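You operate a simulated robot arm through the tools that you are given. There is no shell and no other tool. Be economical: measure what you need, move in short steps, check, and stop when the job is done.

Carry out the task below with a simulated two-armed robot. There is one attempt and no reset: what you move stays moved.

## Task
Put the purple cartridge in the pot, cap it, seat it on the cart and open the outlet tap.
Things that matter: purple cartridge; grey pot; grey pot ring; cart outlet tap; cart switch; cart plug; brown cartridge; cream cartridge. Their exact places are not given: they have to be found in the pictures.

Only the result counts: the job must be done as asked and must still hold three seconds after the hand-in. Knocking over, shifting, dropping, spilling or breaking anything else fails it. A push-on lid holds only when it is set on centred and level and pressed home; a screw cap is set on level and turned clockwise until tight.

## Robot
Two 7-joint arms with two-finger parallel grippers on one trunk, on a base that drives. Base frame: it is fixed to the floor where the robot stands at the start and does not move with it; the origin is under the middle of the robot, x ahead of it, y to its left, z up. Readings come in m, degrees, newtons and seconds.
The left shoulder is at the start at [0.05, 0.187, 1.16], the right one opposite. Places, roughly: grey pot ring [-1.2, 0.6, 0.6]; cart outlet tap [-1.1, 0.6, 0.6]; cart switch [-1, 0.6, 0.6]. Payload 3.43 kg a hand.
Tool frame (each hand has its own): the origin (TCP) lies between the finger pads and is the grasp point; the fingertips stand 0.03 m ahead of it; z points along the fingers, y is the line along which they close. Largest opening 0.094 m; finger width 0.028, thickness 0.01; the body of the gripper, 0.05 by 0.096 m, starts 0.055 m behind the TCP.
Orientation is that of the tool frame in the base frame, as a unit quaternion [x, y, z, w]. With the fingers straight down and closing along the base's y, the tool's x points along the base's -x, its y along +y and its z along -z.

## Interface
- The arms move only by the tool move_arm. It takes "left_steps", "right_steps" or both (then of equal length, played together; a hand with none holds still); each is a list of rows, each a list of 6 numbers: the shift along the base's x, y, z in cm, then the turn, a rotation vector about the base's x, y, z in degrees. In form: [[tx, ty, tz, wx, wy, wz], ...]. A call has 1 to 8 rows; each row shifts and turns the commanded pose from where the row before left it. "left_claw" and "right_claw" are, for a hand that has rows, the gripper command, from -1 (shut) to 1 (fully open), values between in proportion, set as the call begins (left out, the last holds). A row lasts 0.2 s, in which the tool goes at most 0.05 m and 8.6 degrees; a call with a longer step from one row to the next is refused whole, and so is a gripper value outside its range. Where a pose cannot be reached the arm comes as near as it can. A force on the tool above 80 N (or 10 N above the force at the start of the call, whichever is more), or a blocked arm, ends the call early, and 0.2 s more pass. The fingers move at their own pace (about 0.153 m/s each) and stop on an object; they squeeze with about 29 N. The grip force told is the motor's: it shows also when the fingers shut on nothing. Time passes only in rows, and 0.2 s behind the last, so rows that do not move let the fingers close. It gives the time, the measured TCP pose, the force on the tool (base axes), the opening and the grip force at its end, in the units of the frame above (readings bear some noise), and new pictures: "pictures" is both (left out), scene, wrist or none (wrist: the cameras of the hands that moved).
- Cameras (640 x 400 px; columns grow to the right, rows downward): "scene" is now at [0.1397, -0.0217, 1.3502]; the picture's right is [-0.15, -0.99, 0.00], its down [-0.39, 0.06, -0.92] and it looks along [0.91, -0.14, -0.40] (base axes); focal length 268 px, centre (320, 200). "left" rides on the left gripper at [0.076, -0.014, -0.103] in its tool frame; the picture's right is [0.18, 0.98, 0.00], its down [-0.75, 0.14, -0.64] and it looks along [-0.63, 0.12, 0.77] (tool axes); focal length 243 px, centre (320, 200). "right" rides on the right gripper at [0.076, 0.014, -0.103] in its tool frame; the picture's right is [-0.18, 0.98, 0.00], its down [-0.75, -0.14, -0.64] and it looks along [-0.63, -0.12, 0.77] (tool axes); focal length 243 px, centre (320, 200).
- move_column(by): slides the trunk up (or, below 0, down) by that many m; the arms and the scene camera ride with it, the base frame stays. It gives what a move gives, with no picture.
- roll_base(legs): drives the robot by 1 to 6 legs, each [ahead, left, turn to the left] in m, m and degrees, along the robot's own axes; the way and the turn of a leg run together, so that a leg with both is an arc; at most 1.5 m and 180 degrees a leg. The arms and the cameras ride along, it lands a little off, and it stops where it bumps. It gives what a move gives, and a new picture of the scene camera.
- head_to(pan, tilt): turns the head with the scene camera to pan (to the left, within 80 degrees either way) and tilt (down, from -29 to 69), counted from straight ahead of the robot. It gives what a move gives, and a new picture of the scene camera.
- point_at(camera, pixels): for up to 12 pixels [column, row] of the newest picture of that camera ("zoom" is the newest enlarged one), the place [x, y, z] in the base frame of the surface seen there, good to about 0.002 m, but the place of the scene camera against the robot may be out by one fixed shift of up to 0.018 m in any direction. It takes no simulated time.
- close_up(camera, box): a new picture of the part [left, top, right, bottom] of that camera's present view, enlarged. It takes no simulated time.
- hand_in(): hands the job in; it is judged then, once.

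Go step by step. Measure first, check grasps and placings, and put right what went wrong. The budget is 80 turns and 260 pictures, counting those below and the enlarged ones. Unless the task says otherwise, let go and move clear before handing in.

The tools are called after "Request:" as a command line: name --argument value ..., lists and objects as JSON in quotes. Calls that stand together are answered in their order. move_arm: Moves the arms, as the interface text tells. Its arguments: {"type":"object","properties":{"left_steps":{"type":"array","items":{"type":"array","items":{"type":"number"}}},"left_claw":{"type":"number"},"right_steps":{"type":"array","items":{"type":"array","items":{"type":"number"}}},"right_claw":{"type":"number"},"pictures":{"type":"string","enum":["both","scene","wrist","none"]}},"required":[]} The other tools are called the same way: move_column (by) slides the trunk up or down; roll_base (legs) drives the base; head_to (pan, tilt) turns the head that bears the scene camera; point_at (camera, pixels) gives the place of the surface under pixels of a picture; close_up (camera, box) takes an enlarged picture of a part of a camera's view; hand_in () hands the job in.

At the start:

```text
time: 0.0
left_tool_pos: [0.3913, 0.0994, 1.2348]
left_tcp_rot: [0.0, 1.0, 0.0, 0.0]
left_wrist_force: [0.8, 0.0, 0.5]
left_gripper_width: 0.0938
left_grip_force: 0.0
right_tool_pos: [0.3666, -0.1691, 1.225]
right_tcp_rot: [0.001, 1.0, 0.001, 0.0]
right_wrist_force: [-0.6, 0.3, -0.2]
right_gripper_width: 0.094
right_grip_force: 0.0
trunk travel left (down, up): [-0.375, 0.057]
robot x, y, heading: [0.0024, 0.0034, -0.2]
head pan, tilt: [-8.7, 23.5]
```

scene: 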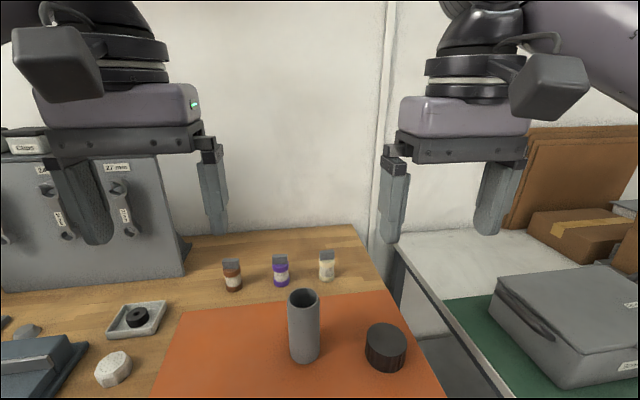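
right: 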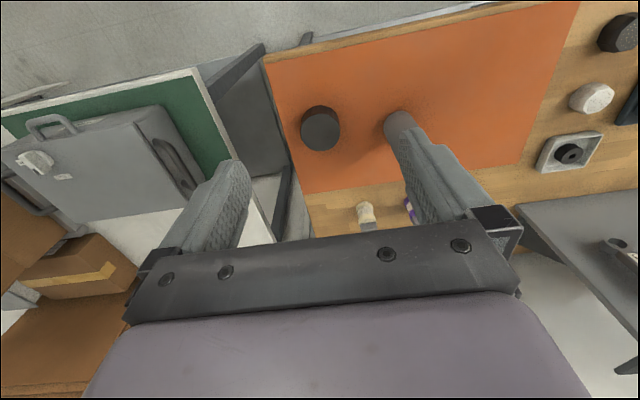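
left: 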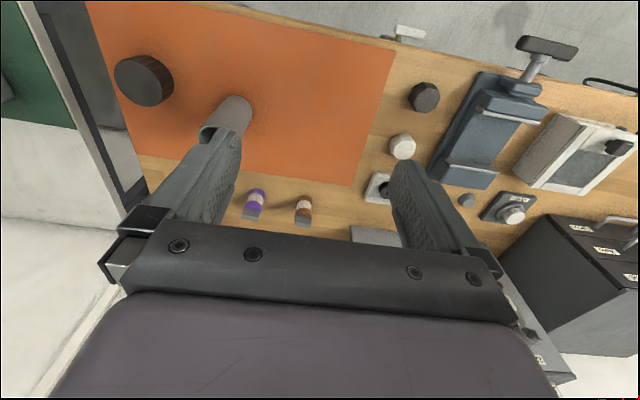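

The scene shows the grey pot (304,325), a dark cap (386,347) and three cartridges (232,275 brown; 281,270 purple; 327,266 cream). I measure them and take close-ups.

Request:
point_at --camera "scene" --pixels '[[304, 294], [304, 360], [290, 298], [319, 298], [386, 335], [386, 368], [281, 260], [281, 284], [232, 264], [232, 288], [327, 256], [327, 278]]'

Request:
close_up --camera "scene" --box '[200, 230, 420, 390]'

Request:
head_to --pan 0 --tilt 50

```text
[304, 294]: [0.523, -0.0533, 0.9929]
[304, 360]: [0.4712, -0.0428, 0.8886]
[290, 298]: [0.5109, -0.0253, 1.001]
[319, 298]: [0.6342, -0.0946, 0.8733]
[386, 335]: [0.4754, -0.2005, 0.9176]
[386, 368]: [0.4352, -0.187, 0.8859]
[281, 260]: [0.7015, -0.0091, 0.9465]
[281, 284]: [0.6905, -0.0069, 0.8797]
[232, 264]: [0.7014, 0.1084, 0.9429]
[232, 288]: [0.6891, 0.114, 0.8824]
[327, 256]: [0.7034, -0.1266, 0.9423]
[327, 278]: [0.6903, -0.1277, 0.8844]
```

```text
2.50 times, centred on (310, 310) of scene
```

zoom: 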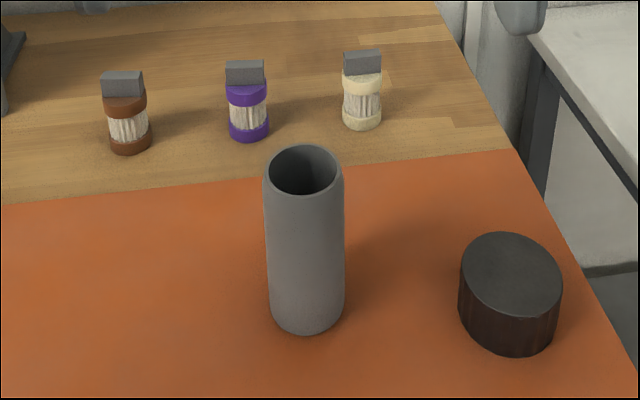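

```text
time: 0.9
left_tool_pos: [0.3904, 0.099, 1.2341]
left_tcp_rot: [0.0, 1.0, 0.0, 0.0]
left_wrist_force: [-0.1, 1.0, -0.6]
left_gripper_width: 0.0938
left_grip_force: 0.1
right_tool_pos: [0.3657, -0.1687, 1.2249]
right_tcp_rot: [0.001, 1.0, 0.001, 0.0]
right_wrist_force: [0.5, 0.3, 1.2]
right_gripper_width: 0.094
right_grip_force: 0.1
trunk travel left (down, up): [-0.375, 0.057]
robot x, y, heading: [-0.0001, -0.0003, 0.1]
head pan, tilt: [0.0, 50.0]
```

scene: 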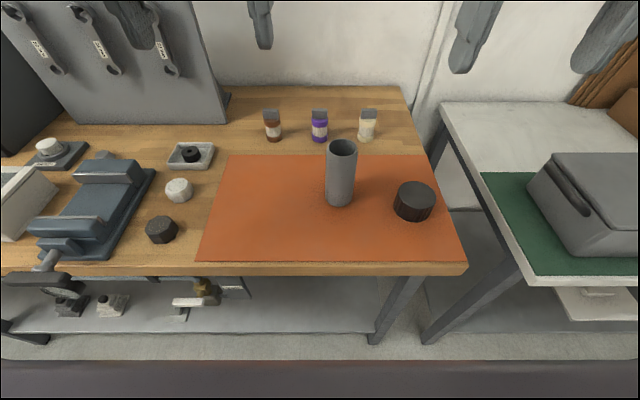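

Pot, cap and cartridges are on the bench top at z≈0.88. I take sharper views and measurements from this view before approaching.

Request:
close_up --camera "scene" --box '[250, 90, 390, 178]'

Request:
close_up --camera "scene" --box '[310, 130, 450, 218]'

Request:
point_at --camera "scene" --pixels '[[327, 148], [357, 147], [342, 139], [342, 157], [341, 206], [394, 194], [434, 193], [415, 182], [415, 207], [320, 113], [320, 141], [340, 250]]'

```text
4.55 times, centred on (320, 134) of scene
```

zoom: 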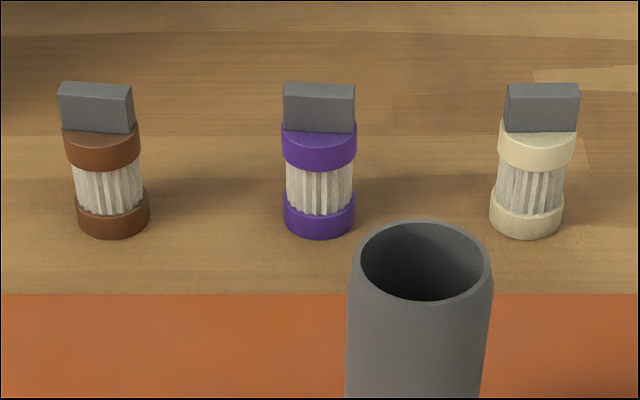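

```text
4.55 times, centred on (380, 174) of scene
```

zoom: 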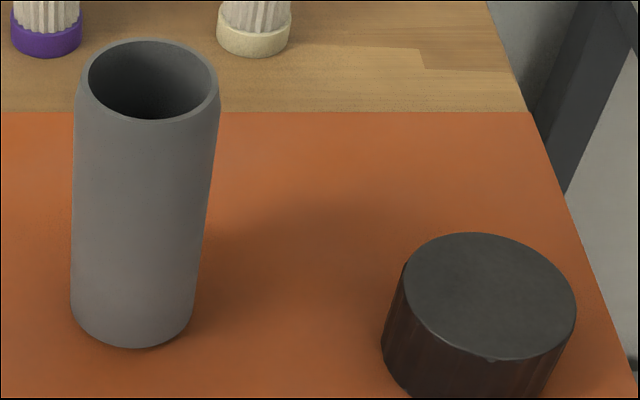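

```text
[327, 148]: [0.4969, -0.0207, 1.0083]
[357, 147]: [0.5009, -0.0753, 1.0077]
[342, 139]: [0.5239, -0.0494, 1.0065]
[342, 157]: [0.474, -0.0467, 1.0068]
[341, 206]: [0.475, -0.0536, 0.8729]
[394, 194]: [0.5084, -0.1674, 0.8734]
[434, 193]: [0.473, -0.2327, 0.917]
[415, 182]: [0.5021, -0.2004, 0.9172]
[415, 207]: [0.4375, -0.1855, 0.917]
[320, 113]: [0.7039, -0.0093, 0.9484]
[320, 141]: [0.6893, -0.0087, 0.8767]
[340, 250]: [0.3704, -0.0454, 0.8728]
```

I cross-check the positions with the wrist cameras, which are not subject to the head camera's fixed shift.

Request:
point_at --camera "left" --pixels '[[254, 215], [256, 196], [303, 218], [224, 128], [238, 98], [143, 72], [125, 90], [165, 90], [300, 100]]'

Request:
close_up --camera "left" --box '[100, 40, 340, 230]'

Request:
point_at --camera "right" --pixels '[[368, 226], [320, 113], [320, 142], [304, 128], [339, 128], [400, 112], [450, 100]]'

```text
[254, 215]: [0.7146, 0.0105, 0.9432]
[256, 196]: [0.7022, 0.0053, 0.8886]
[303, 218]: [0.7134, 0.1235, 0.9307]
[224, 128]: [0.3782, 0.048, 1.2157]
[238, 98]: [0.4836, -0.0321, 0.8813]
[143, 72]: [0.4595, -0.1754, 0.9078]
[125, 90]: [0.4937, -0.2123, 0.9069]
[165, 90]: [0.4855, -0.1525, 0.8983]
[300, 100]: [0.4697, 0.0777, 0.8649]
```

```text
2.11 times, centred on (220, 135) of left
```

zoom: 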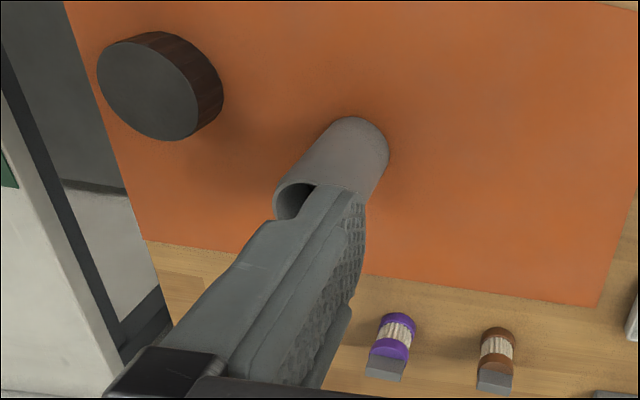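

```text
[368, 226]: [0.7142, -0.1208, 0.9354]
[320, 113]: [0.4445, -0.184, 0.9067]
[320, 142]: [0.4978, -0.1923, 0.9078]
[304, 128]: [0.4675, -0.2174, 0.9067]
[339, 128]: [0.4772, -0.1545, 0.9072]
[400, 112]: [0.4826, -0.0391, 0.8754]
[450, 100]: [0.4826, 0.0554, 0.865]
```

The wrist cameras put the bench at z≈0.865, purple at ≈(0.708, 0.005), pot at ≈(0.50,-0.036) and cap at (0.471,-0.186). I bring the left hand above the purple cartridge, turning it 90° so the fingers close along x over the tab.

Request:
move_arm --left_steps '[[3.5, 0, -1, 0, 0, -8.2], [3.5, 0, -1, 0, 0, -8.2], [3.5, -1, -1, 0, 0, -8.2], [3.5, -1, -1, 0, 0, -8.2], [3.5, -1, -1, 0, 0, -8.2], [3.5, -1, -1, 0, 0, -8.2], [3.5, -1, -1, 0, 0, -8.2], [3.5, -1, -1, 0, 0, -8.2]]' --left_claw 0

```text
time: 2.7
left_tool_pos: [0.4733, 0.0809, 1.1506]
left_tcp_rot: [0.467, 0.884, 0.002, 0.007]
left_wrist_force: [-0.3, -0.9, 0.5]
left_gripper_width: 0.0472
left_grip_force: 0.0
left hand out of reach, approached as far as the arm can: row 5, 6, 7, 8
right_tool_pos: [0.3656, -0.1709, 1.2251]
right_tcp_rot: [0.001, 1.0, 0.002, 0.001]
right_wrist_force: [-0.8, -0.7, 0.1]
right_gripper_width: 0.094
right_grip_force: 0.1
trunk travel left (down, up): [-0.375, 0.057]
robot x, y, heading: [0.0012, -0.0007, -0.2]
head pan, tilt: [0.0, 50.0]
```

scene: 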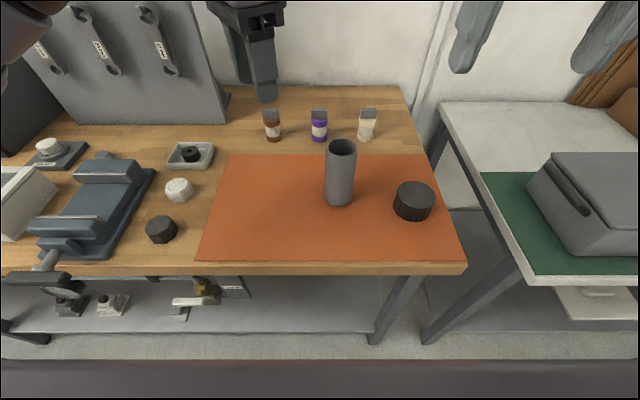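
left: 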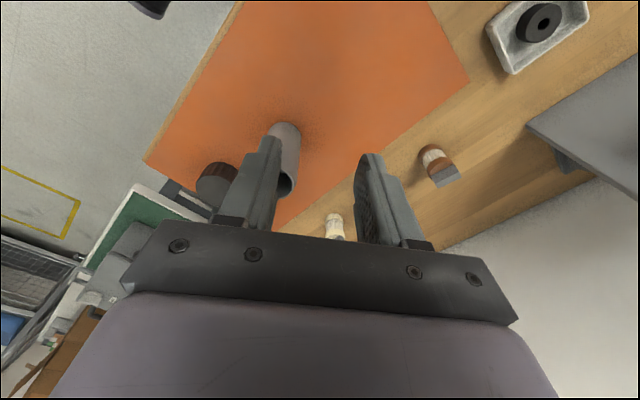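

The arm runs short at x≈0.47, so the base has to go nearer. I check how much room there is in front of the base (pixels along the bottom, bench edge, shelf edge).

Request:
point_at --camera "scene" --pixels '[[320, 380], [320, 362], [320, 345], [300, 330], [376, 340], [330, 274], [430, 340], [340, 262]]'

```text
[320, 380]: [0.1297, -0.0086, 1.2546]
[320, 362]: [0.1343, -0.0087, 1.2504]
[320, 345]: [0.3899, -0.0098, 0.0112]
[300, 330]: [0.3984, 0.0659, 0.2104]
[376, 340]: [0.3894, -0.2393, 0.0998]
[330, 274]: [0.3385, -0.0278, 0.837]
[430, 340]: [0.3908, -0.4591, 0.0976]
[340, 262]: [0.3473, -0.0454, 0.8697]
```

The bench edge is at x≈0.34. I drive ahead 0.12 m, well short of it, while lowering nothing.

Request:
roll_base --legs '[[0.12, 0, 0]]'

Request:
move_arm --left_steps '[[2, 0, -3, 0, 0, 0], [2, 0, -3, 0, 0, 0], [2, 0, -2, 0, 0, 0], [2, -1, 0, 0, 0, 0], [3, -1, 0, 0, 0, 0]]' --pictures "wrist"

```text
time: 3.9
left_tool_pos: [0.5561, 0.0815, 1.1504]
left_tcp_rot: [0.465, 0.885, 0.001, 0.008]
left_wrist_force: [0.1, -0.5, 0.7]
left_gripper_width: 0.0468
left_grip_force: 0.1
right_tool_pos: [0.4474, -0.1691, 1.2248]
right_tcp_rot: [0.002, 1.0, 0.0, 0.0]
right_wrist_force: [-0.4, 0.0, 0.3]
right_gripper_width: 0.0942
right_grip_force: 0.1
trunk travel left (down, up): [-0.375, 0.057]
robot x, y, heading: [0.0843, -0.0005, -0.1]
head pan, tilt: [0.0, 50.0]
stopped in leg 1: the robot was blocked; the commanded pose is now the measured one
```

scene: 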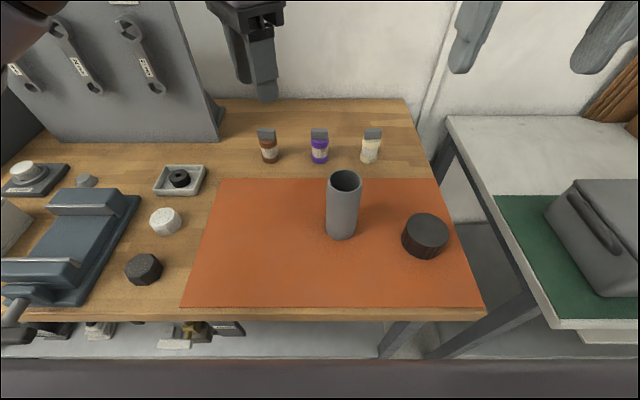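

```text
time: 5.1
left_tool_pos: [0.5606, 0.0754, 1.1385]
left_tcp_rot: [0.464, 0.886, 0.001, 0.007]
left_wrist_force: [-0.5, -0.1, 0.0]
left_gripper_width: 0.0469
left_grip_force: 0.0
left hand out of reach, approached as far as the arm can: row 1, 2, 3, 4, 5
right_tool_pos: [0.4494, -0.1691, 1.2244]
right_tcp_rot: [0.002, 1.0, 0.001, -0.001]
right_wrist_force: [0.1, 0.0, -0.5]
right_gripper_width: 0.094
right_grip_force: 0.0
trunk travel left (down, up): [-0.375, 0.057]
robot x, y, heading: [0.0792, 0.0031, 0.2]
head pan, tilt: [0.0, 50.0]
```

left: 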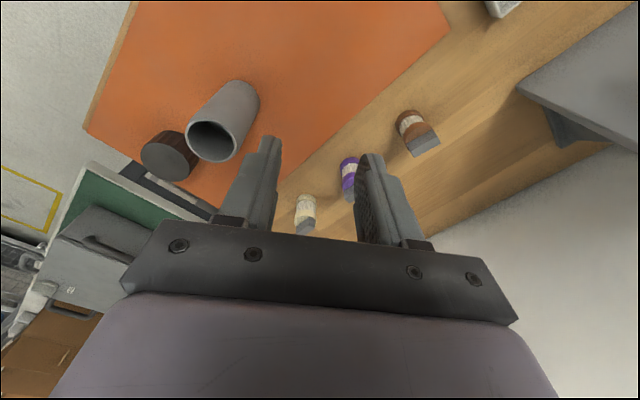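

The base is blocked at x≈0.084, and a vertical hand can't reach the cartridge row. Turning the robot right brings the left shoulder forward, so I back off slightly, turn 60° right and creep up again.

Request:
roll_base --legs '[[-0.06, 0, 0], [0, 0, -60], [0.02, 0.035, 0]]'

Request:
head_to --pan 60 --tilt 50

```text
time: 9.2
left_tool_pos: [0.3643, -0.379, 1.1361]
left_tcp_rot: [0.847, 0.531, -0.002, 0.005]
left_wrist_force: [0.8, 0.6, 0.9]
left_gripper_width: 0.0472
left_grip_force: 0.1
right_tool_pos: [0.0959, -0.4041, 1.224]
right_tcp_rot: [0.505, 0.863, 0.0, -0.001]
right_wrist_force: [0.6, 0.0, 0.3]
right_gripper_width: 0.0941
right_grip_force: 0.0
trunk travel left (down, up): [-0.375, 0.057]
robot x, y, heading: [0.0636, 0.0032, -60.7]
head pan, tilt: [0.0, 50.0]
```

scene: 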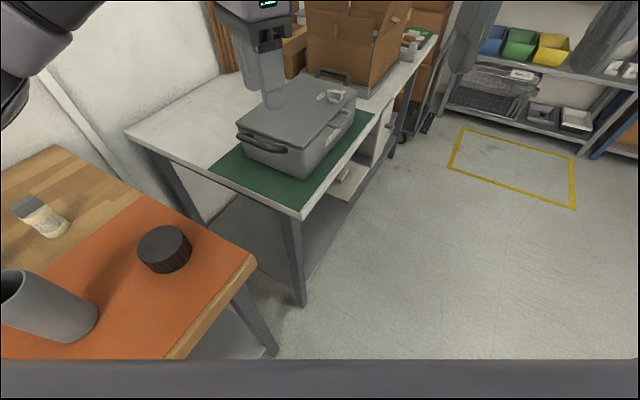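

```text
time: 10.5
left_tool_pos: [0.3642, -0.3801, 1.1377]
left_tcp_rot: [0.847, 0.531, -0.003, 0.006]
left_wrist_force: [0.6, 0.2, 0.0]
left_gripper_width: 0.0469
left_grip_force: 0.1
right_tool_pos: [0.0966, -0.4031, 1.2244]
right_tcp_rot: [0.505, 0.863, 0.001, -0.001]
right_wrist_force: [0.5, -1.0, 1.0]
right_gripper_width: 0.0938
right_grip_force: 0.0
trunk travel left (down, up): [-0.375, 0.057]
robot x, y, heading: [0.0638, -0.0011, -60.4]
head pan, tilt: [60.0, 50.0]
```

scene: 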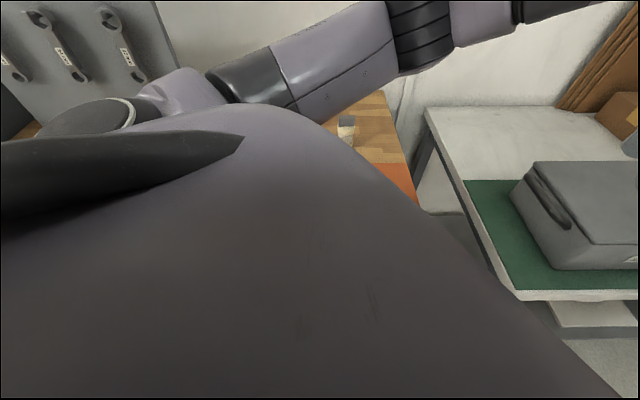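

The turn went clean. I creep 0.08 m nearer to the bench and begin swinging the left hand towards the cartridge at safe height.

Request:
roll_base --legs '[[0.04, 0.07, 0]]'

Request:
head_to --pan 25 --tilt 45

Request:
move_arm --left_steps '[[3, 4.0, 0, 0, 0, 3.2], [3, 4.0, 0, 0, 0, 3.2], [3, 4.0, 0, 0, 0, 3.2], [3, 4.0, 0, 0, 0, 3.2], [3, 4.0, 0, 0, 0, 3.2], [3, 4, 0, 0, 0, 3.2], [3, 4, 0, 0, 0, 3.2], [3, 4, 0, 0, 0, 3.2]]'

```text
time: 11.4
left_tool_pos: [0.3833, -0.3806, 1.138]
left_tcp_rot: [0.846, 0.534, -0.003, 0.005]
left_wrist_force: [0.2, -0.2, 0.2]
left_gripper_width: 0.0471
left_grip_force: 0.1
right_tool_pos: [0.1162, -0.403, 1.2242]
right_tcp_rot: [0.504, 0.864, 0.001, -0.001]
right_wrist_force: [-1.0, -0.9, 0.0]
right_gripper_width: 0.094
right_grip_force: 0.1
trunk travel left (down, up): [-0.375, 0.057]
robot x, y, heading: [0.0831, -0.0032, -60.4]
head pan, tilt: [60.0, 50.0]
stopped in leg 1: the robot was blocked; the commanded pose is now the measured one
```

scene: 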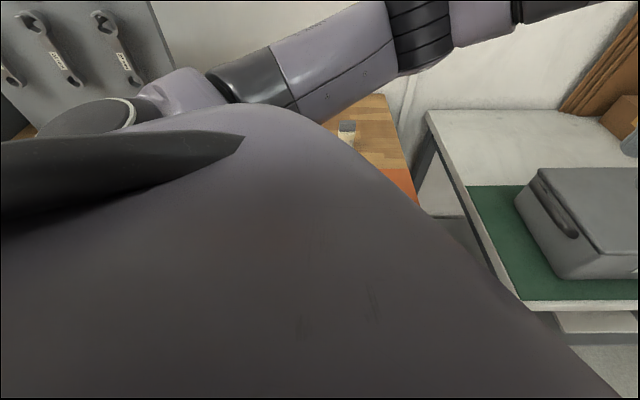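

```text
time: 12.4
left_tool_pos: [0.3856, -0.3786, 1.1375]
left_tcp_rot: [0.846, 0.533, -0.003, 0.005]
left_wrist_force: [-0.6, 0.6, 0.2]
left_gripper_width: 0.0467
left_grip_force: 0.0
right_tool_pos: [0.1173, -0.4033, 1.2251]
right_tcp_rot: [0.504, 0.864, 0.001, 0.0]
right_wrist_force: [0.2, 1.0, -0.5]
right_gripper_width: 0.094
right_grip_force: 0.1
trunk travel left (down, up): [-0.375, 0.057]
robot x, y, heading: [0.0818, -0.0004, -60.3]
head pan, tilt: [25.0, 45.0]
```

scene: 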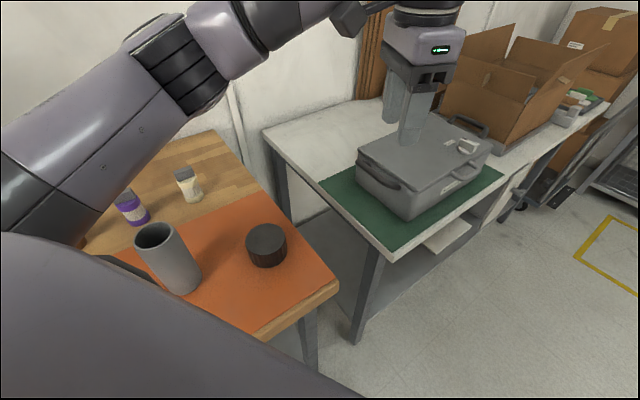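

```text
time: 14.2
left_tool_pos: [0.588, -0.072, 1.1314]
left_tcp_rot: [0.705, 0.709, -0.002, 0.006]
left_wrist_force: [-0.3, -0.2, -0.6]
left_gripper_width: 0.0471
left_grip_force: 0.1
left hand out of reach, approached as far as the arm can: row 7, 8
right_tool_pos: [0.1169, -0.4018, 1.2242]
right_tcp_rot: [0.504, 0.864, 0.001, -0.001]
right_wrist_force: [0.1, -0.1, 0.4]
right_gripper_width: 0.0942
right_grip_force: 0.0
trunk travel left (down, up): [-0.375, 0.057]
robot x, y, heading: [0.0803, -0.0033, -60.5]
head pan, tilt: [25.0, 45.0]
```

scene: 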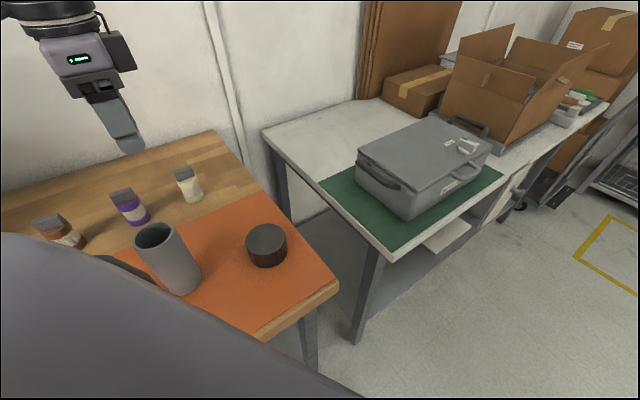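
left: 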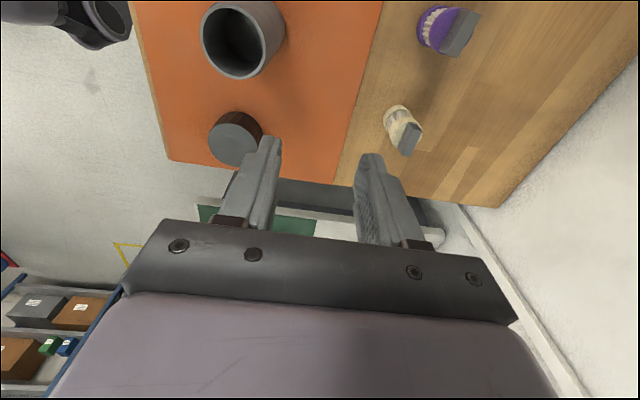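

The hand is now oriented right (tool y along x) but 12 cm short at z=1.13. I try with lower z, where the reach should grow.

Request:
move_arm --left_steps '[[0, 0, -4, 0, 0, 0], [1, 1, -3, 0, 0, 0], [3, 2, 0, 0, 0, 0], [3, 2, 0, 0, 0, 0], [2, 2, 0, 0, 0, 0]]'

```text
time: 15.4
left_tool_pos: [0.5896, -0.0738, 1.0875]
left_tcp_rot: [0.706, 0.708, -0.002, 0.005]
left_wrist_force: [0.3, -0.6, 0.9]
left_gripper_width: 0.0471
left_grip_force: 0.2
left hand out of reach, approached as far as the arm can: row 2, 3, 4, 5
right_tool_pos: [0.1171, -0.4033, 1.2241]
right_tcp_rot: [0.504, 0.864, 0.0, -0.001]
right_wrist_force: [-0.4, -0.5, -0.1]
right_gripper_width: 0.0939
right_grip_force: 0.2
trunk travel left (down, up): [-0.375, 0.057]
robot x, y, heading: [0.0849, -0.0002, -60.3]
head pan, tilt: [25.0, 45.0]
```

scene: 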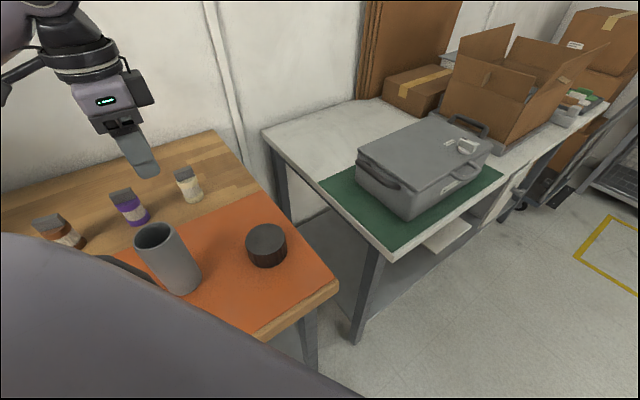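
left: 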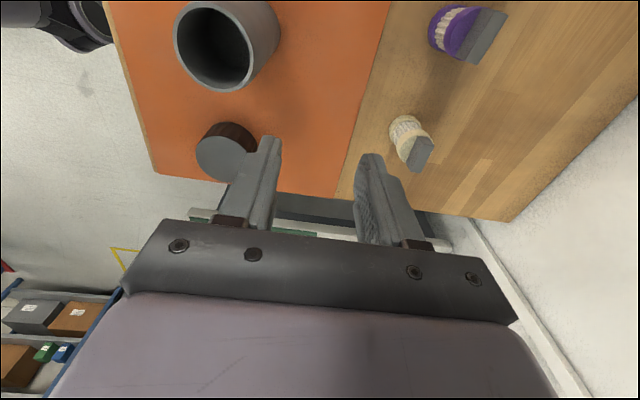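

Sideways reach is worse than forward reach. New plan: heading about -20° with the hand pitched forward ~45°, gripping the cartridge body, bring it near, then regrasp. I turn back 40°.

Request:
roll_base --legs '[[-0.01, -0.017, 0], [0, 0, 40]]'

Request:
head_to --pan 20 --tilt 48

```text
time: 18.1
left_tool_pos: [0.4981, 0.2675, 1.089]
left_tcp_rot: [0.424, 0.906, 0.0, 0.007]
left_wrist_force: [0.2, -0.1, -0.4]
left_gripper_width: 0.0472
left_grip_force: 0.1
right_tool_pos: [0.3473, -0.2869, 1.2253]
right_tcp_rot: [0.18, 0.984, 0.0, 0.0]
right_wrist_force: [0.8, 0.1, 0.2]
right_gripper_width: 0.094
right_grip_force: 0.1
trunk travel left (down, up): [-0.375, 0.057]
robot x, y, heading: [0.0589, 0.0023, -20.5]
head pan, tilt: [25.0, 45.0]
```

scene: 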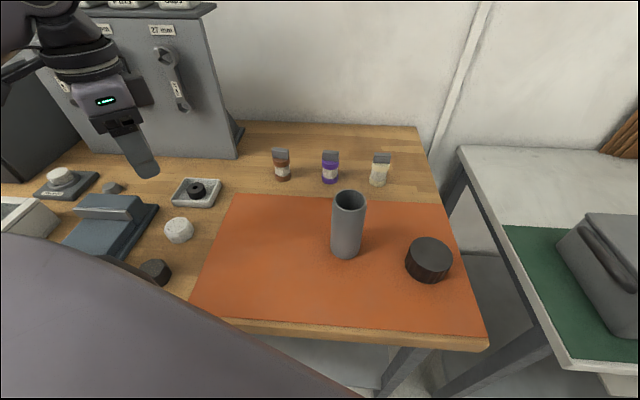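

```text
time: 18.7
left_tool_pos: [0.4976, 0.2686, 1.0876]
left_tcp_rot: [0.423, 0.906, 0.0, 0.007]
left_wrist_force: [0.2, 0.2, 0.0]
left_gripper_width: 0.047
left_grip_force: 0.0
right_tool_pos: [0.3463, -0.287, 1.2238]
right_tcp_rot: [0.181, 0.984, 0.0, 0.0]
right_wrist_force: [-0.1, -0.6, 0.1]
right_gripper_width: 0.0941
right_grip_force: 0.0
trunk travel left (down, up): [-0.375, 0.057]
robot x, y, heading: [0.0617, -0.0032, -20.6]
head pan, tilt: [20.0, 48.0]
```

scene: 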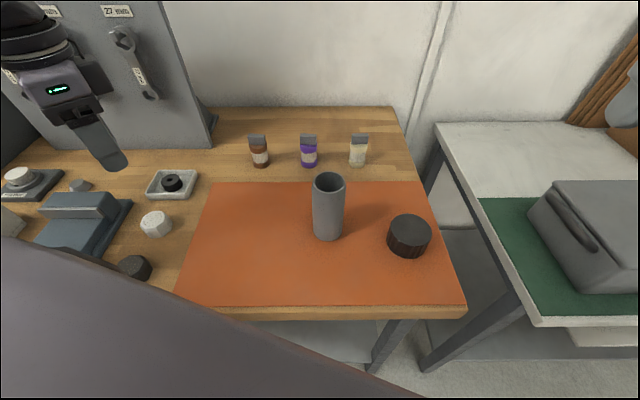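

Now I yaw the left hand to azimuth -25° and pitch it 45° forward, moving to a standoff position.

Request:
move_arm --left_steps '[[0, -2, 1, 0, 0, 8.4], [0, -2, 1, 0, 0, 8.4], [0, -2, 0, 0, 0, 8.4], [1, -2, 0, -3.2, -6.8, 0], [1, -2, 0, -3.2, -6.8, 0], [1, -2, 0, -3.2, -6.8, 0], [1, -2, 0, -3.2, -6.8, 0], [1, -2, 0, -3.2, -6.8, 0]]' --left_claw 0.6 --pictures "none"

Request:
move_arm --left_steps '[[0, -1, 0, -3.2, -6.8, 0], [2, -1, -2, 0, 0, 0], [2, -1, -2, 0, 0, 0], [2, -1, -2, 0, 0, 0]]'

```text
time: 20.5
left_tool_pos: [0.5514, 0.1088, 1.1099]
left_tcp_rot: [0.203, 0.923, -0.069, 0.321]
left_wrist_force: [-0.1, -0.5, -0.4]
left_gripper_width: 0.0751
left_grip_force: 0.0
right_tool_pos: [0.3471, -0.2868, 1.2246]
right_tcp_rot: [0.18, 0.984, 0.0, -0.001]
right_wrist_force: [-0.1, 0.4, -0.2]
right_gripper_width: 0.0941
right_grip_force: 0.1
trunk travel left (down, up): [-0.375, 0.057]
robot x, y, heading: [0.0594, -0.0017, -20.7]
head pan, tilt: [20.0, 48.0]
```

```text
time: 21.5
left_tool_pos: [0.6096, 0.0691, 1.0483]
left_tcp_rot: [0.198, 0.9, -0.083, 0.379]
left_wrist_force: [-0.1, 0.4, -1.1]
left_gripper_width: 0.0755
left_grip_force: 0.1
right_tool_pos: [0.3471, -0.2873, 1.2237]
right_tcp_rot: [0.18, 0.984, 0.001, -0.001]
right_wrist_force: [-0.4, -0.1, -0.5]
right_gripper_width: 0.0941
right_grip_force: 0.0
trunk travel left (down, up): [-0.375, 0.057]
robot x, y, heading: [0.0596, -0.0043, -20.7]
head pan, tilt: [20.0, 48.0]
```

scene: 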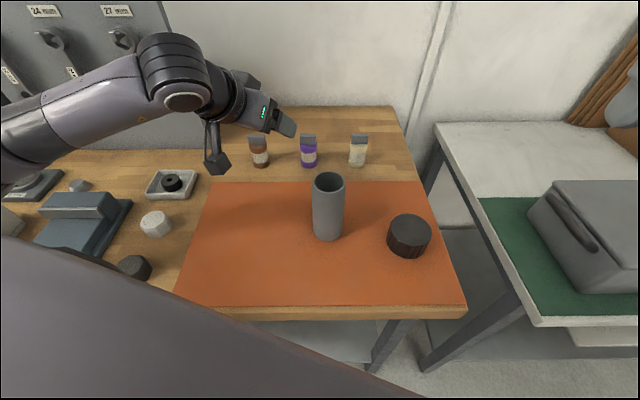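
left: 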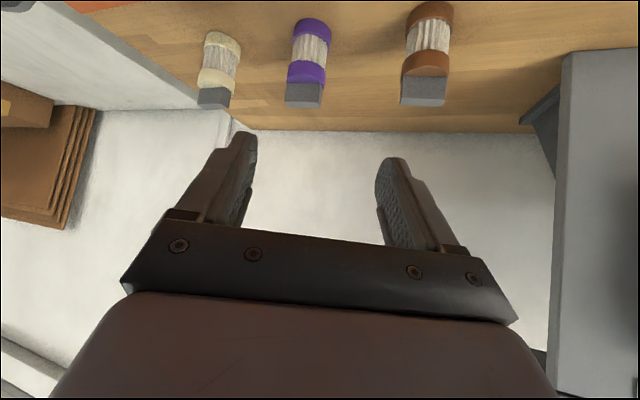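

Reach is fine with the pitch. I measure the purple cartridge in the left wrist view (body ~ (308,45), tab ~ (304,95)).

Request:
point_at --camera "left" --pixels '[[306, 75], [309, 50], [311, 26], [304, 98], [288, 95], [321, 96], [292, 72], [324, 75], [305, 86], [360, 60]]'

Request:
close_up --camera "left" --box '[260, 0, 360, 120]'

```text
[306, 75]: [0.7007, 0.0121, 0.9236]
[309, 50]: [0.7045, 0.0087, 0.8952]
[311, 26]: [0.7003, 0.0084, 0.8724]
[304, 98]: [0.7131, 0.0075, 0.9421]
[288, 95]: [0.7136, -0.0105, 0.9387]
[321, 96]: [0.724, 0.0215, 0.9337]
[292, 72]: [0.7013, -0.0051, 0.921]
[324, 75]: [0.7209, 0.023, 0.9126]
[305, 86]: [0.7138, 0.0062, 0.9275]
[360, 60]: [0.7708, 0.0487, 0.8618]
```

```text
3.33 times, centred on (310, 60) of left
```

zoom: 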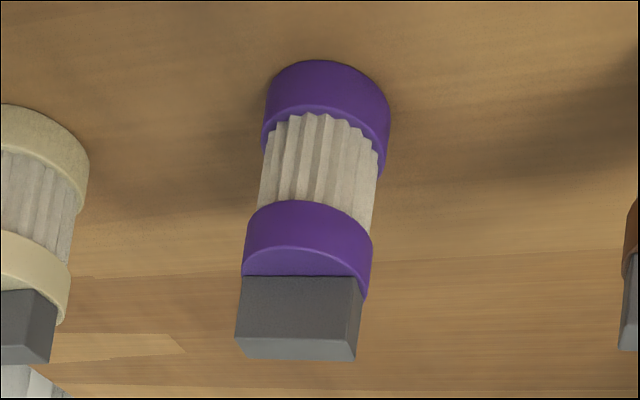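

Purple body centre is ≈(0.718, 0.005), body z 0.865–0.922 with the tab to 0.942. I approach along the tool axis and close on the body.

Request:
move_arm --left_steps '[[2.2, -1.7, -3.65, 0, 0, 0], [2.14, -1.7, -3.65, 0, 0, 0], [1.625, -0.75, -1.75, 0, 0, 0], [1.625, -0.75, -1.75, 0, 0, 0]]' --pictures "wrist"

```text
time: 22.5
left_tool_pos: [0.6847, 0.0214, 0.9403]
left_tcp_rot: [0.197, 0.9, -0.083, 0.379]
left_wrist_force: [-1.0, -0.2, -0.6]
left_gripper_width: 0.0754
left_grip_force: 0.0
right_tool_pos: [0.3461, -0.2873, 1.2238]
right_tcp_rot: [0.18, 0.984, 0.001, -0.001]
right_wrist_force: [-0.4, -0.2, -0.5]
right_gripper_width: 0.0939
right_grip_force: 0.1
trunk travel left (down, up): [-0.375, 0.057]
robot x, y, heading: [0.0634, 0.002, -20.4]
head pan, tilt: [20.0, 48.0]
```

left: 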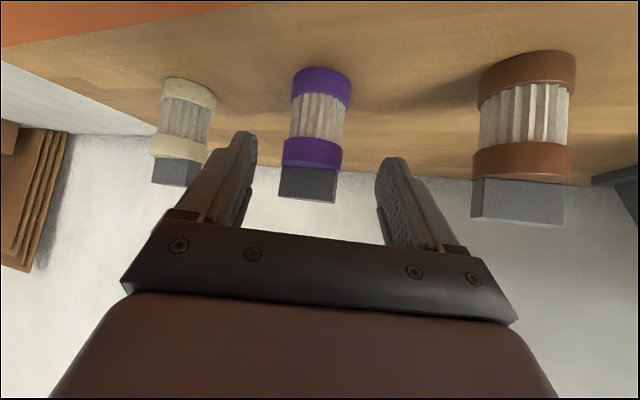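

The purple cartridge sits between the fingers in view (x≈315). I go in the last 5 cm and close.

Request:
move_arm --left_steps '[[1.6, -0.75, -1.7, 0, 0, 0], [1.6, -0.75, -1.7, 0, 0, 0]]' --pictures "wrist"

Request:
move_arm --left_steps '[[0, 0, 0, 0, 0, 0], [0, 0, 0, 0, 0, 0], [0, 0, 0, 0, 0, 0]]' --left_claw -1

```text
time: 23.1
left_tool_pos: [0.7168, 0.0048, 0.9054]
left_tcp_rot: [0.198, 0.9, -0.082, 0.379]
left_wrist_force: [0.6, 0.3, 0.2]
left_gripper_width: 0.0752
left_grip_force: 0.0
right_tool_pos: [0.3473, -0.2872, 1.2238]
right_tcp_rot: [0.18, 0.984, 0.001, -0.001]
right_wrist_force: [0.2, 0.5, -0.1]
right_gripper_width: 0.0938
right_grip_force: 0.1
trunk travel left (down, up): [-0.375, 0.057]
robot x, y, heading: [0.061, 0.0006, -20.5]
head pan, tilt: [20.0, 48.0]
```

left: 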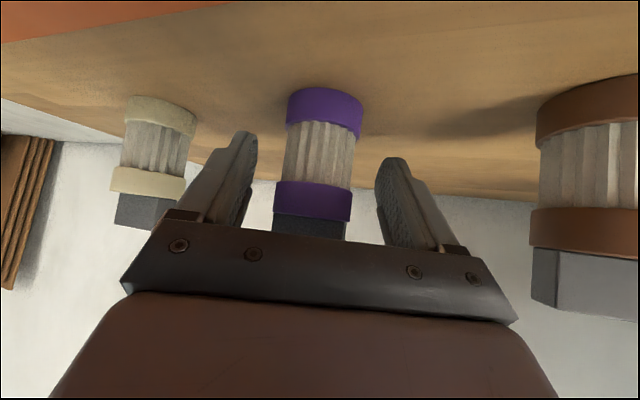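

```text
time: 23.9
left_tool_pos: [0.7169, 0.0038, 0.9061]
left_tcp_rot: [0.198, 0.9, -0.083, 0.379]
left_wrist_force: [1.1, 0.2, 1.0]
left_gripper_width: 0.0452
left_grip_force: 29.0
right_tool_pos: [0.3475, -0.2884, 1.2243]
right_tcp_rot: [0.179, 0.984, 0.0, -0.001]
right_wrist_force: [0.4, 0.1, -0.2]
right_gripper_width: 0.094
right_grip_force: 0.1
trunk travel left (down, up): [-0.375, 0.057]
robot x, y, heading: [0.0651, 0.0019, -20.6]
head pan, tilt: [20.0, 48.0]
```

scene: 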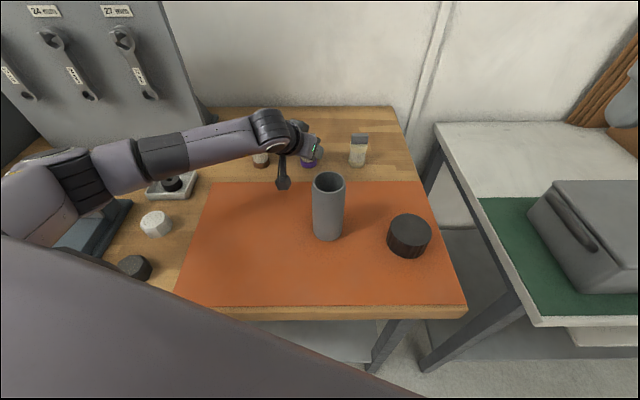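
left: 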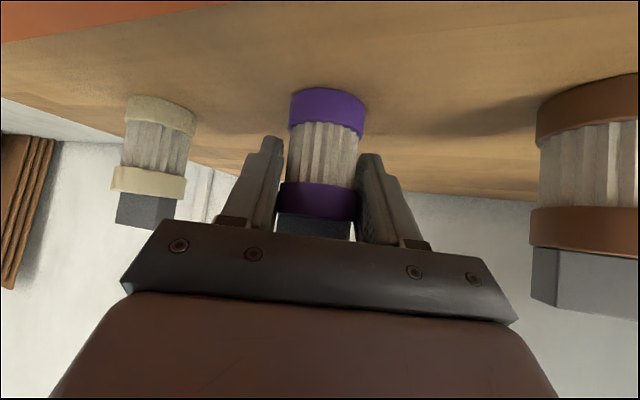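

Gripped (width 0.045, 29 N). I lift 8 cm and bring it back to the mat left of the pot, turning 25° on the way.

Request:
move_arm --left_steps '[[0, 0, 4, 0, 0, 0], [-0.5, 0, 4, 0, 0, 0], [-4, 0, 0, 0, 0, 0], [-4, 0.5, 0, 0, 0, 0], [-4, 1.5, 0, 0, 0, 6.25], [-4, 2.5, 0, 0, 0, 6.25], [-4.5, 2, 0, 0, 0, 6.25], [-4.5, 3, 0, 0, 0, 6.25]]'

```text
refused: row 8 steps farther than a row can; nothing moved
```

Request:
move_arm --left_steps '[[0, 0, 4, 0, 0, 0], [-0.5, 0, 4, 0, 0, 0], [-4.2, 0, 0, 0, 0, 0], [-4.2, 1, 0, 0, 0, 0], [-4.2, 2, 0, 0, 0, 6.25], [-4.2, 2.4, 0, 0, 0, 6.25], [-4.2, 2.2, 0, 0, 0, 6.25], [-4.2, 2.0, 0, 0, 0, 6.25]]'

```text
time: 25.7
left_tool_pos: [0.4919, 0.0737, 0.9771]
left_tcp_rot: [-0.003, 0.921, 0.002, 0.388]
left_wrist_force: [1.0, -0.3, 0.7]
left_gripper_width: 0.0454
left_grip_force: 29.0
left hand out of reach, approached as far as the arm can: row 7, 8
right_tool_pos: [0.3477, -0.288, 1.2242]
right_tcp_rot: [0.18, 0.984, 0.001, -0.001]
right_wrist_force: [-0.7, 0.1, -0.4]
right_gripper_width: 0.094
right_grip_force: 0.0
trunk travel left (down, up): [-0.375, 0.057]
robot x, y, heading: [0.0642, -0.0028, -20.7]
head pan, tilt: [20.0, 48.0]
```

scene: 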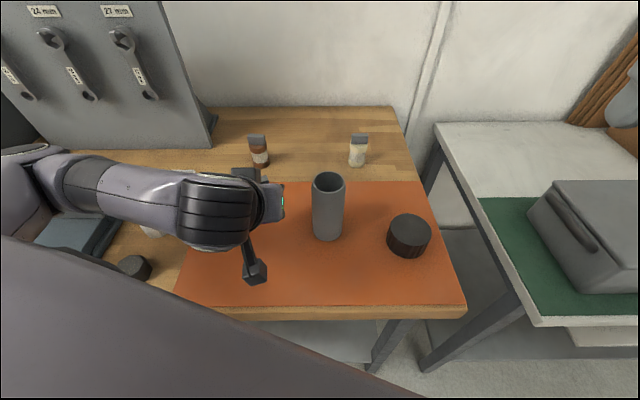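
left: 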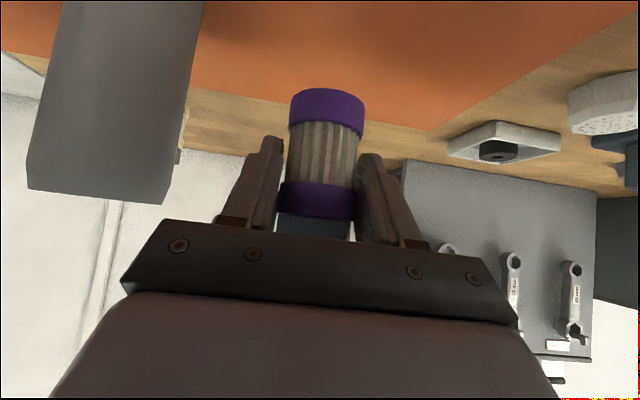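

The hand stopped at (0.492, 0.074), a fine spot 11 cm from the pot. I lower straight down to just above the mat.

Request:
move_arm --left_steps '[[0, 0, -3, 0, 0, 0], [0, 0, -3, 0, 0, 0], [0, 0, -0.4, 0, 0, 0]]'

```text
time: 26.5
left_tool_pos: [0.4916, 0.0725, 0.9124]
left_tcp_rot: [-0.003, 0.922, 0.001, 0.388]
left_wrist_force: [1.1, 0.3, 0.5]
left_gripper_width: 0.045
left_grip_force: 29.0
right_tool_pos: [0.3466, -0.2868, 1.2236]
right_tcp_rot: [0.179, 0.984, 0.001, -0.001]
right_wrist_force: [0.3, 0.5, 0.2]
right_gripper_width: 0.0937
right_grip_force: 0.0
trunk travel left (down, up): [-0.375, 0.057]
robot x, y, heading: [0.0674, 0.0043, -20.6]
head pan, tilt: [20.0, 48.0]
```

scene: 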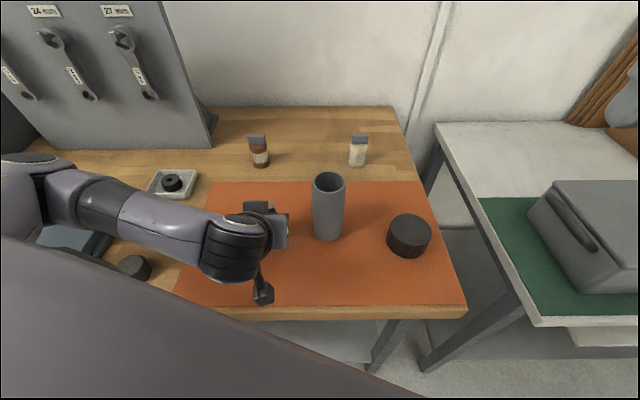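
left: 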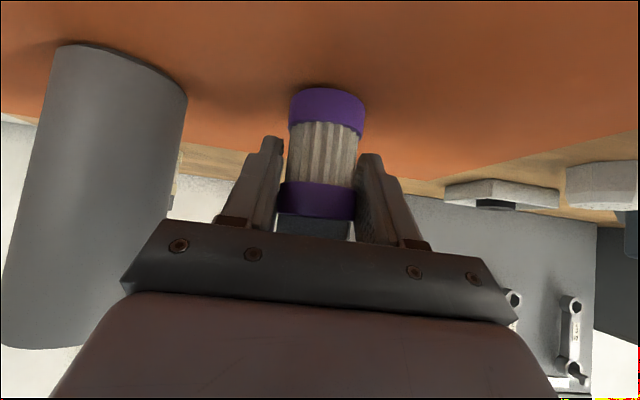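

I lower in small steps until contact.

Request:
move_arm --left_steps '[[0, 0, -0.3, 0, 0, 0], [0, 0, 0, 0, 0, 0]]' --pictures "none"

Request:
point_at --camera "left" --pixels '[[330, 85], [322, 105], [380, 100], [260, 100], [300, 70], [120, 90], [186, 90], [95, 50]]'

```text
time: 27.1
left_tool_pos: [0.491, 0.0736, 0.91]
left_tcp_rot: [-0.001, 0.921, 0.001, 0.389]
left_wrist_force: [-0.2, 0.2, 0.1]
left_gripper_width: 0.045
left_grip_force: 28.7
right_tool_pos: [0.3467, -0.287, 1.225]
right_tcp_rot: [0.18, 0.984, 0.0, 0.0]
right_wrist_force: [-0.4, 0.2, -0.2]
right_gripper_width: 0.094
right_grip_force: 0.0
trunk travel left (down, up): [-0.375, 0.057]
robot x, y, heading: [0.0633, 0.0003, -20.7]
head pan, tilt: [20.0, 48.0]
```

```text
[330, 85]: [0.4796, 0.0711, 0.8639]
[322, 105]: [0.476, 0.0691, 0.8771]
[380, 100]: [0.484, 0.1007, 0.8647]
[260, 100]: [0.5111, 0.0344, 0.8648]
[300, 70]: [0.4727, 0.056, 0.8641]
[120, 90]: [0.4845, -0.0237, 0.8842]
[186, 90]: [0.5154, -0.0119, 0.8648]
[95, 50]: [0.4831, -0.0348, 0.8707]
```

Request:
move_arm --left_steps '[[0, 0, -0.15, 0, 0, 0], [0, 0, -0.1, 0, 0, 0], [0, 0, 0, 0, 0, 0]]' --pictures "none"

```text
time: 27.9
left_tool_pos: [0.4907, 0.0722, 0.9098]
left_tcp_rot: [-0.002, 0.921, 0.0, 0.39]
left_wrist_force: [-1.2, 3.3, 12.5]
left_gripper_width: 0.0451
left_grip_force: 28.8
right_tool_pos: [0.3458, -0.287, 1.2248]
right_tcp_rot: [0.18, 0.984, 0.001, -0.001]
right_wrist_force: [0.3, 0.0, -0.1]
right_gripper_width: 0.0939
right_grip_force: 0.1
trunk travel left (down, up): [-0.375, 0.057]
robot x, y, heading: [0.0632, -0.0042, -20.5]
head pan, tilt: [20.0, 48.0]
```

Contact (12.5 N). I open and retreat up and back, then look.

Request:
move_arm --left_steps '[[0, 0, 0, 0, 0, 0], [0, 0, 0, 0, 0, 0], [-1, 0, 2, 0, 0, 0], [-1, 0, 3, 0, 0, 0], [0, 0, 4, 0, 0, 0], [0, 0, 4, 0, 0, 0], [0, 0, 4, 0, 0, 0]]' --left_claw 0.5

```text
time: 29.5
left_tool_pos: [0.4816, 0.0595, 1.0721]
left_tcp_rot: [-0.002, 0.922, 0.001, 0.387]
left_wrist_force: [-0.7, 0.0, 0.2]
left_gripper_width: 0.0703
left_grip_force: 0.1
left hand out of reach, approached as far as the arm can: row 4, 5
right_tool_pos: [0.346, -0.2884, 1.2247]
right_tcp_rot: [0.18, 0.984, 0.001, -0.001]
right_wrist_force: [1.0, -0.1, -0.4]
right_gripper_width: 0.0941
right_grip_force: 0.1
trunk travel left (down, up): [-0.375, 0.057]
robot x, y, heading: [0.0628, -0.0036, -20.6]
head pan, tilt: [20.0, 48.0]
```

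scene: 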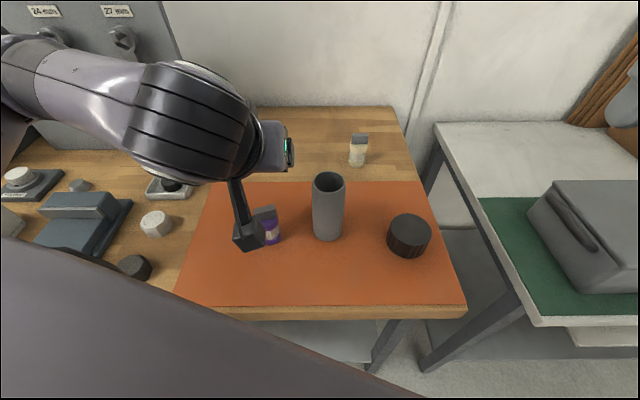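
left: 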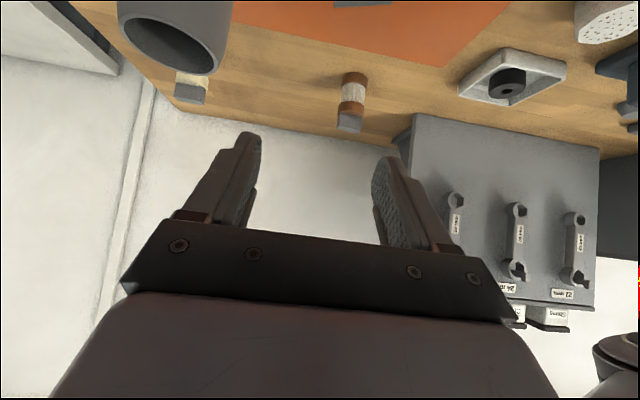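

The cartridge stands at (268,230). I bring the hand vertical and yaw it so that the fingers close across the tab's thin side.

Request:
move_arm --left_steps '[[0, 0, 0.5, 0, 7.65, 0], [0, 0, 0.5, 0, 7.65, 0], [0, 0, 0.5, 0, 7.65, 0], [0, 0, 0.5, 0, 7.65, 0], [0, 0, 0, 0, 7.65, 0], [0, 0, 0, 0, 7.65, 0]]' --pictures "none" --left_claw -0.2

Request:
move_arm --left_steps '[[0, 0, 0, 0, 0, -8.1], [0, 0, 0, 0, 0, -8.1], [0, 0, 0, 0, 0, -8.1], [0, 0, 0, 0, 0, -8.1], [0, 0, 0, 0, 0, -8.1], [0, 0, 0, 0, 0, -8.1], [0, 0, 0, 0, 0, -8.1], [0, 0, 0, 0, 0, -8.1]]'

```text
time: 30.9
left_tool_pos: [0.4828, 0.0599, 1.0918]
left_tcp_rot: [-0.001, 1.0, 0.002, -0.003]
left_wrist_force: [-0.3, -0.5, 0.0]
left_gripper_width: 0.0379
left_grip_force: 0.2
right_tool_pos: [0.3469, -0.2882, 1.2239]
right_tcp_rot: [0.18, 0.984, 0.0, -0.001]
right_wrist_force: [1.4, 0.5, 0.2]
right_gripper_width: 0.0943
right_grip_force: 0.0
trunk travel left (down, up): [-0.375, 0.057]
robot x, y, heading: [0.0619, -0.0013, -20.8]
head pan, tilt: [20.0, 48.0]
```

```text
time: 32.7
left_tool_pos: [0.4831, 0.0589, 1.0937]
left_tcp_rot: [0.536, 0.844, 0.003, -0.001]
left_wrist_force: [-0.4, 0.1, 0.6]
left_gripper_width: 0.0376
left_grip_force: 0.1
right_tool_pos: [0.3463, -0.2871, 1.225]
right_tcp_rot: [0.179, 0.984, 0.0, -0.001]
right_wrist_force: [-0.1, -1.5, -0.6]
right_gripper_width: 0.0942
right_grip_force: 0.1
trunk travel left (down, up): [-0.375, 0.057]
robot x, y, heading: [0.0608, -0.0005, -20.4]
head pan, tilt: [20.0, 48.0]
```

scene: 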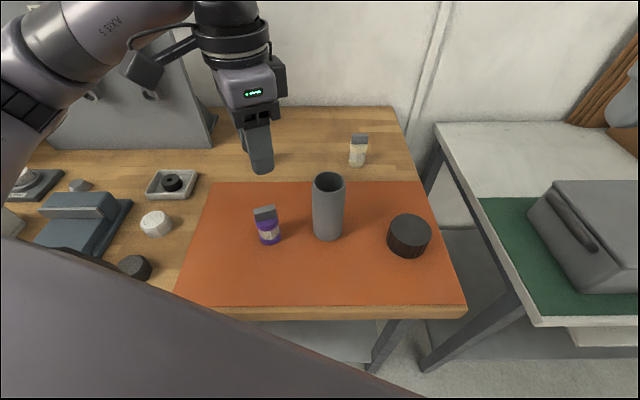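
left: 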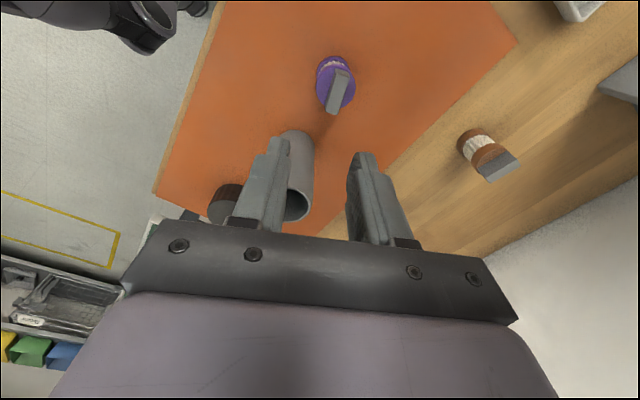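

I zoom on the tab and pot to measure precisely.

Request:
close_up --camera "left" --box '[290, 40, 390, 130]'

Request:
close_up --camera "scene" --box '[240, 150, 370, 250]'

Request:
point_at --camera "scene" --pixels '[[328, 174], [328, 190], [314, 181], [344, 181], [317, 183], [341, 183], [254, 212], [276, 208]]'

```text
4.44 times, centred on (340, 85) of left
```

zoom: 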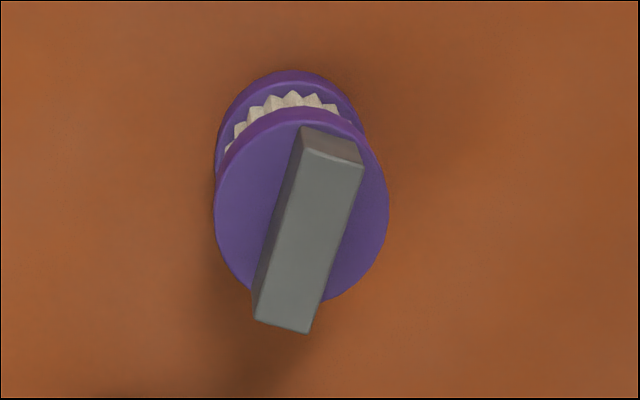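

```text
4.00 times, centred on (305, 200) of scene
```

zoom: 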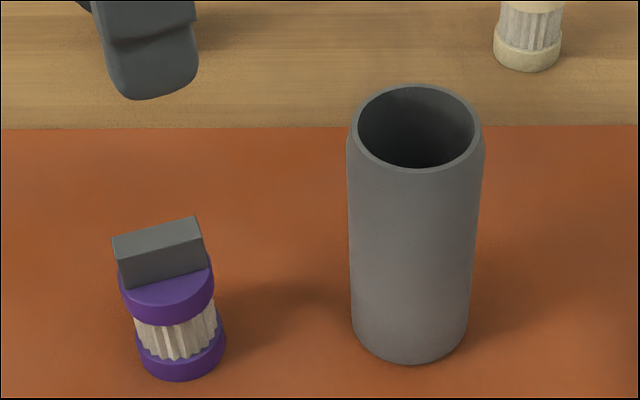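

```text
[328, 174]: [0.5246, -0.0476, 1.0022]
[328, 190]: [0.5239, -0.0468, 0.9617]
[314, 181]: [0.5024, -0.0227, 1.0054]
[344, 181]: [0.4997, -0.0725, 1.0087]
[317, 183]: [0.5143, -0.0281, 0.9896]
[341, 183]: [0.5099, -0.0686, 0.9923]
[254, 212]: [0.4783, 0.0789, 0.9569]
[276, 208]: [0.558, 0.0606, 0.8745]
```

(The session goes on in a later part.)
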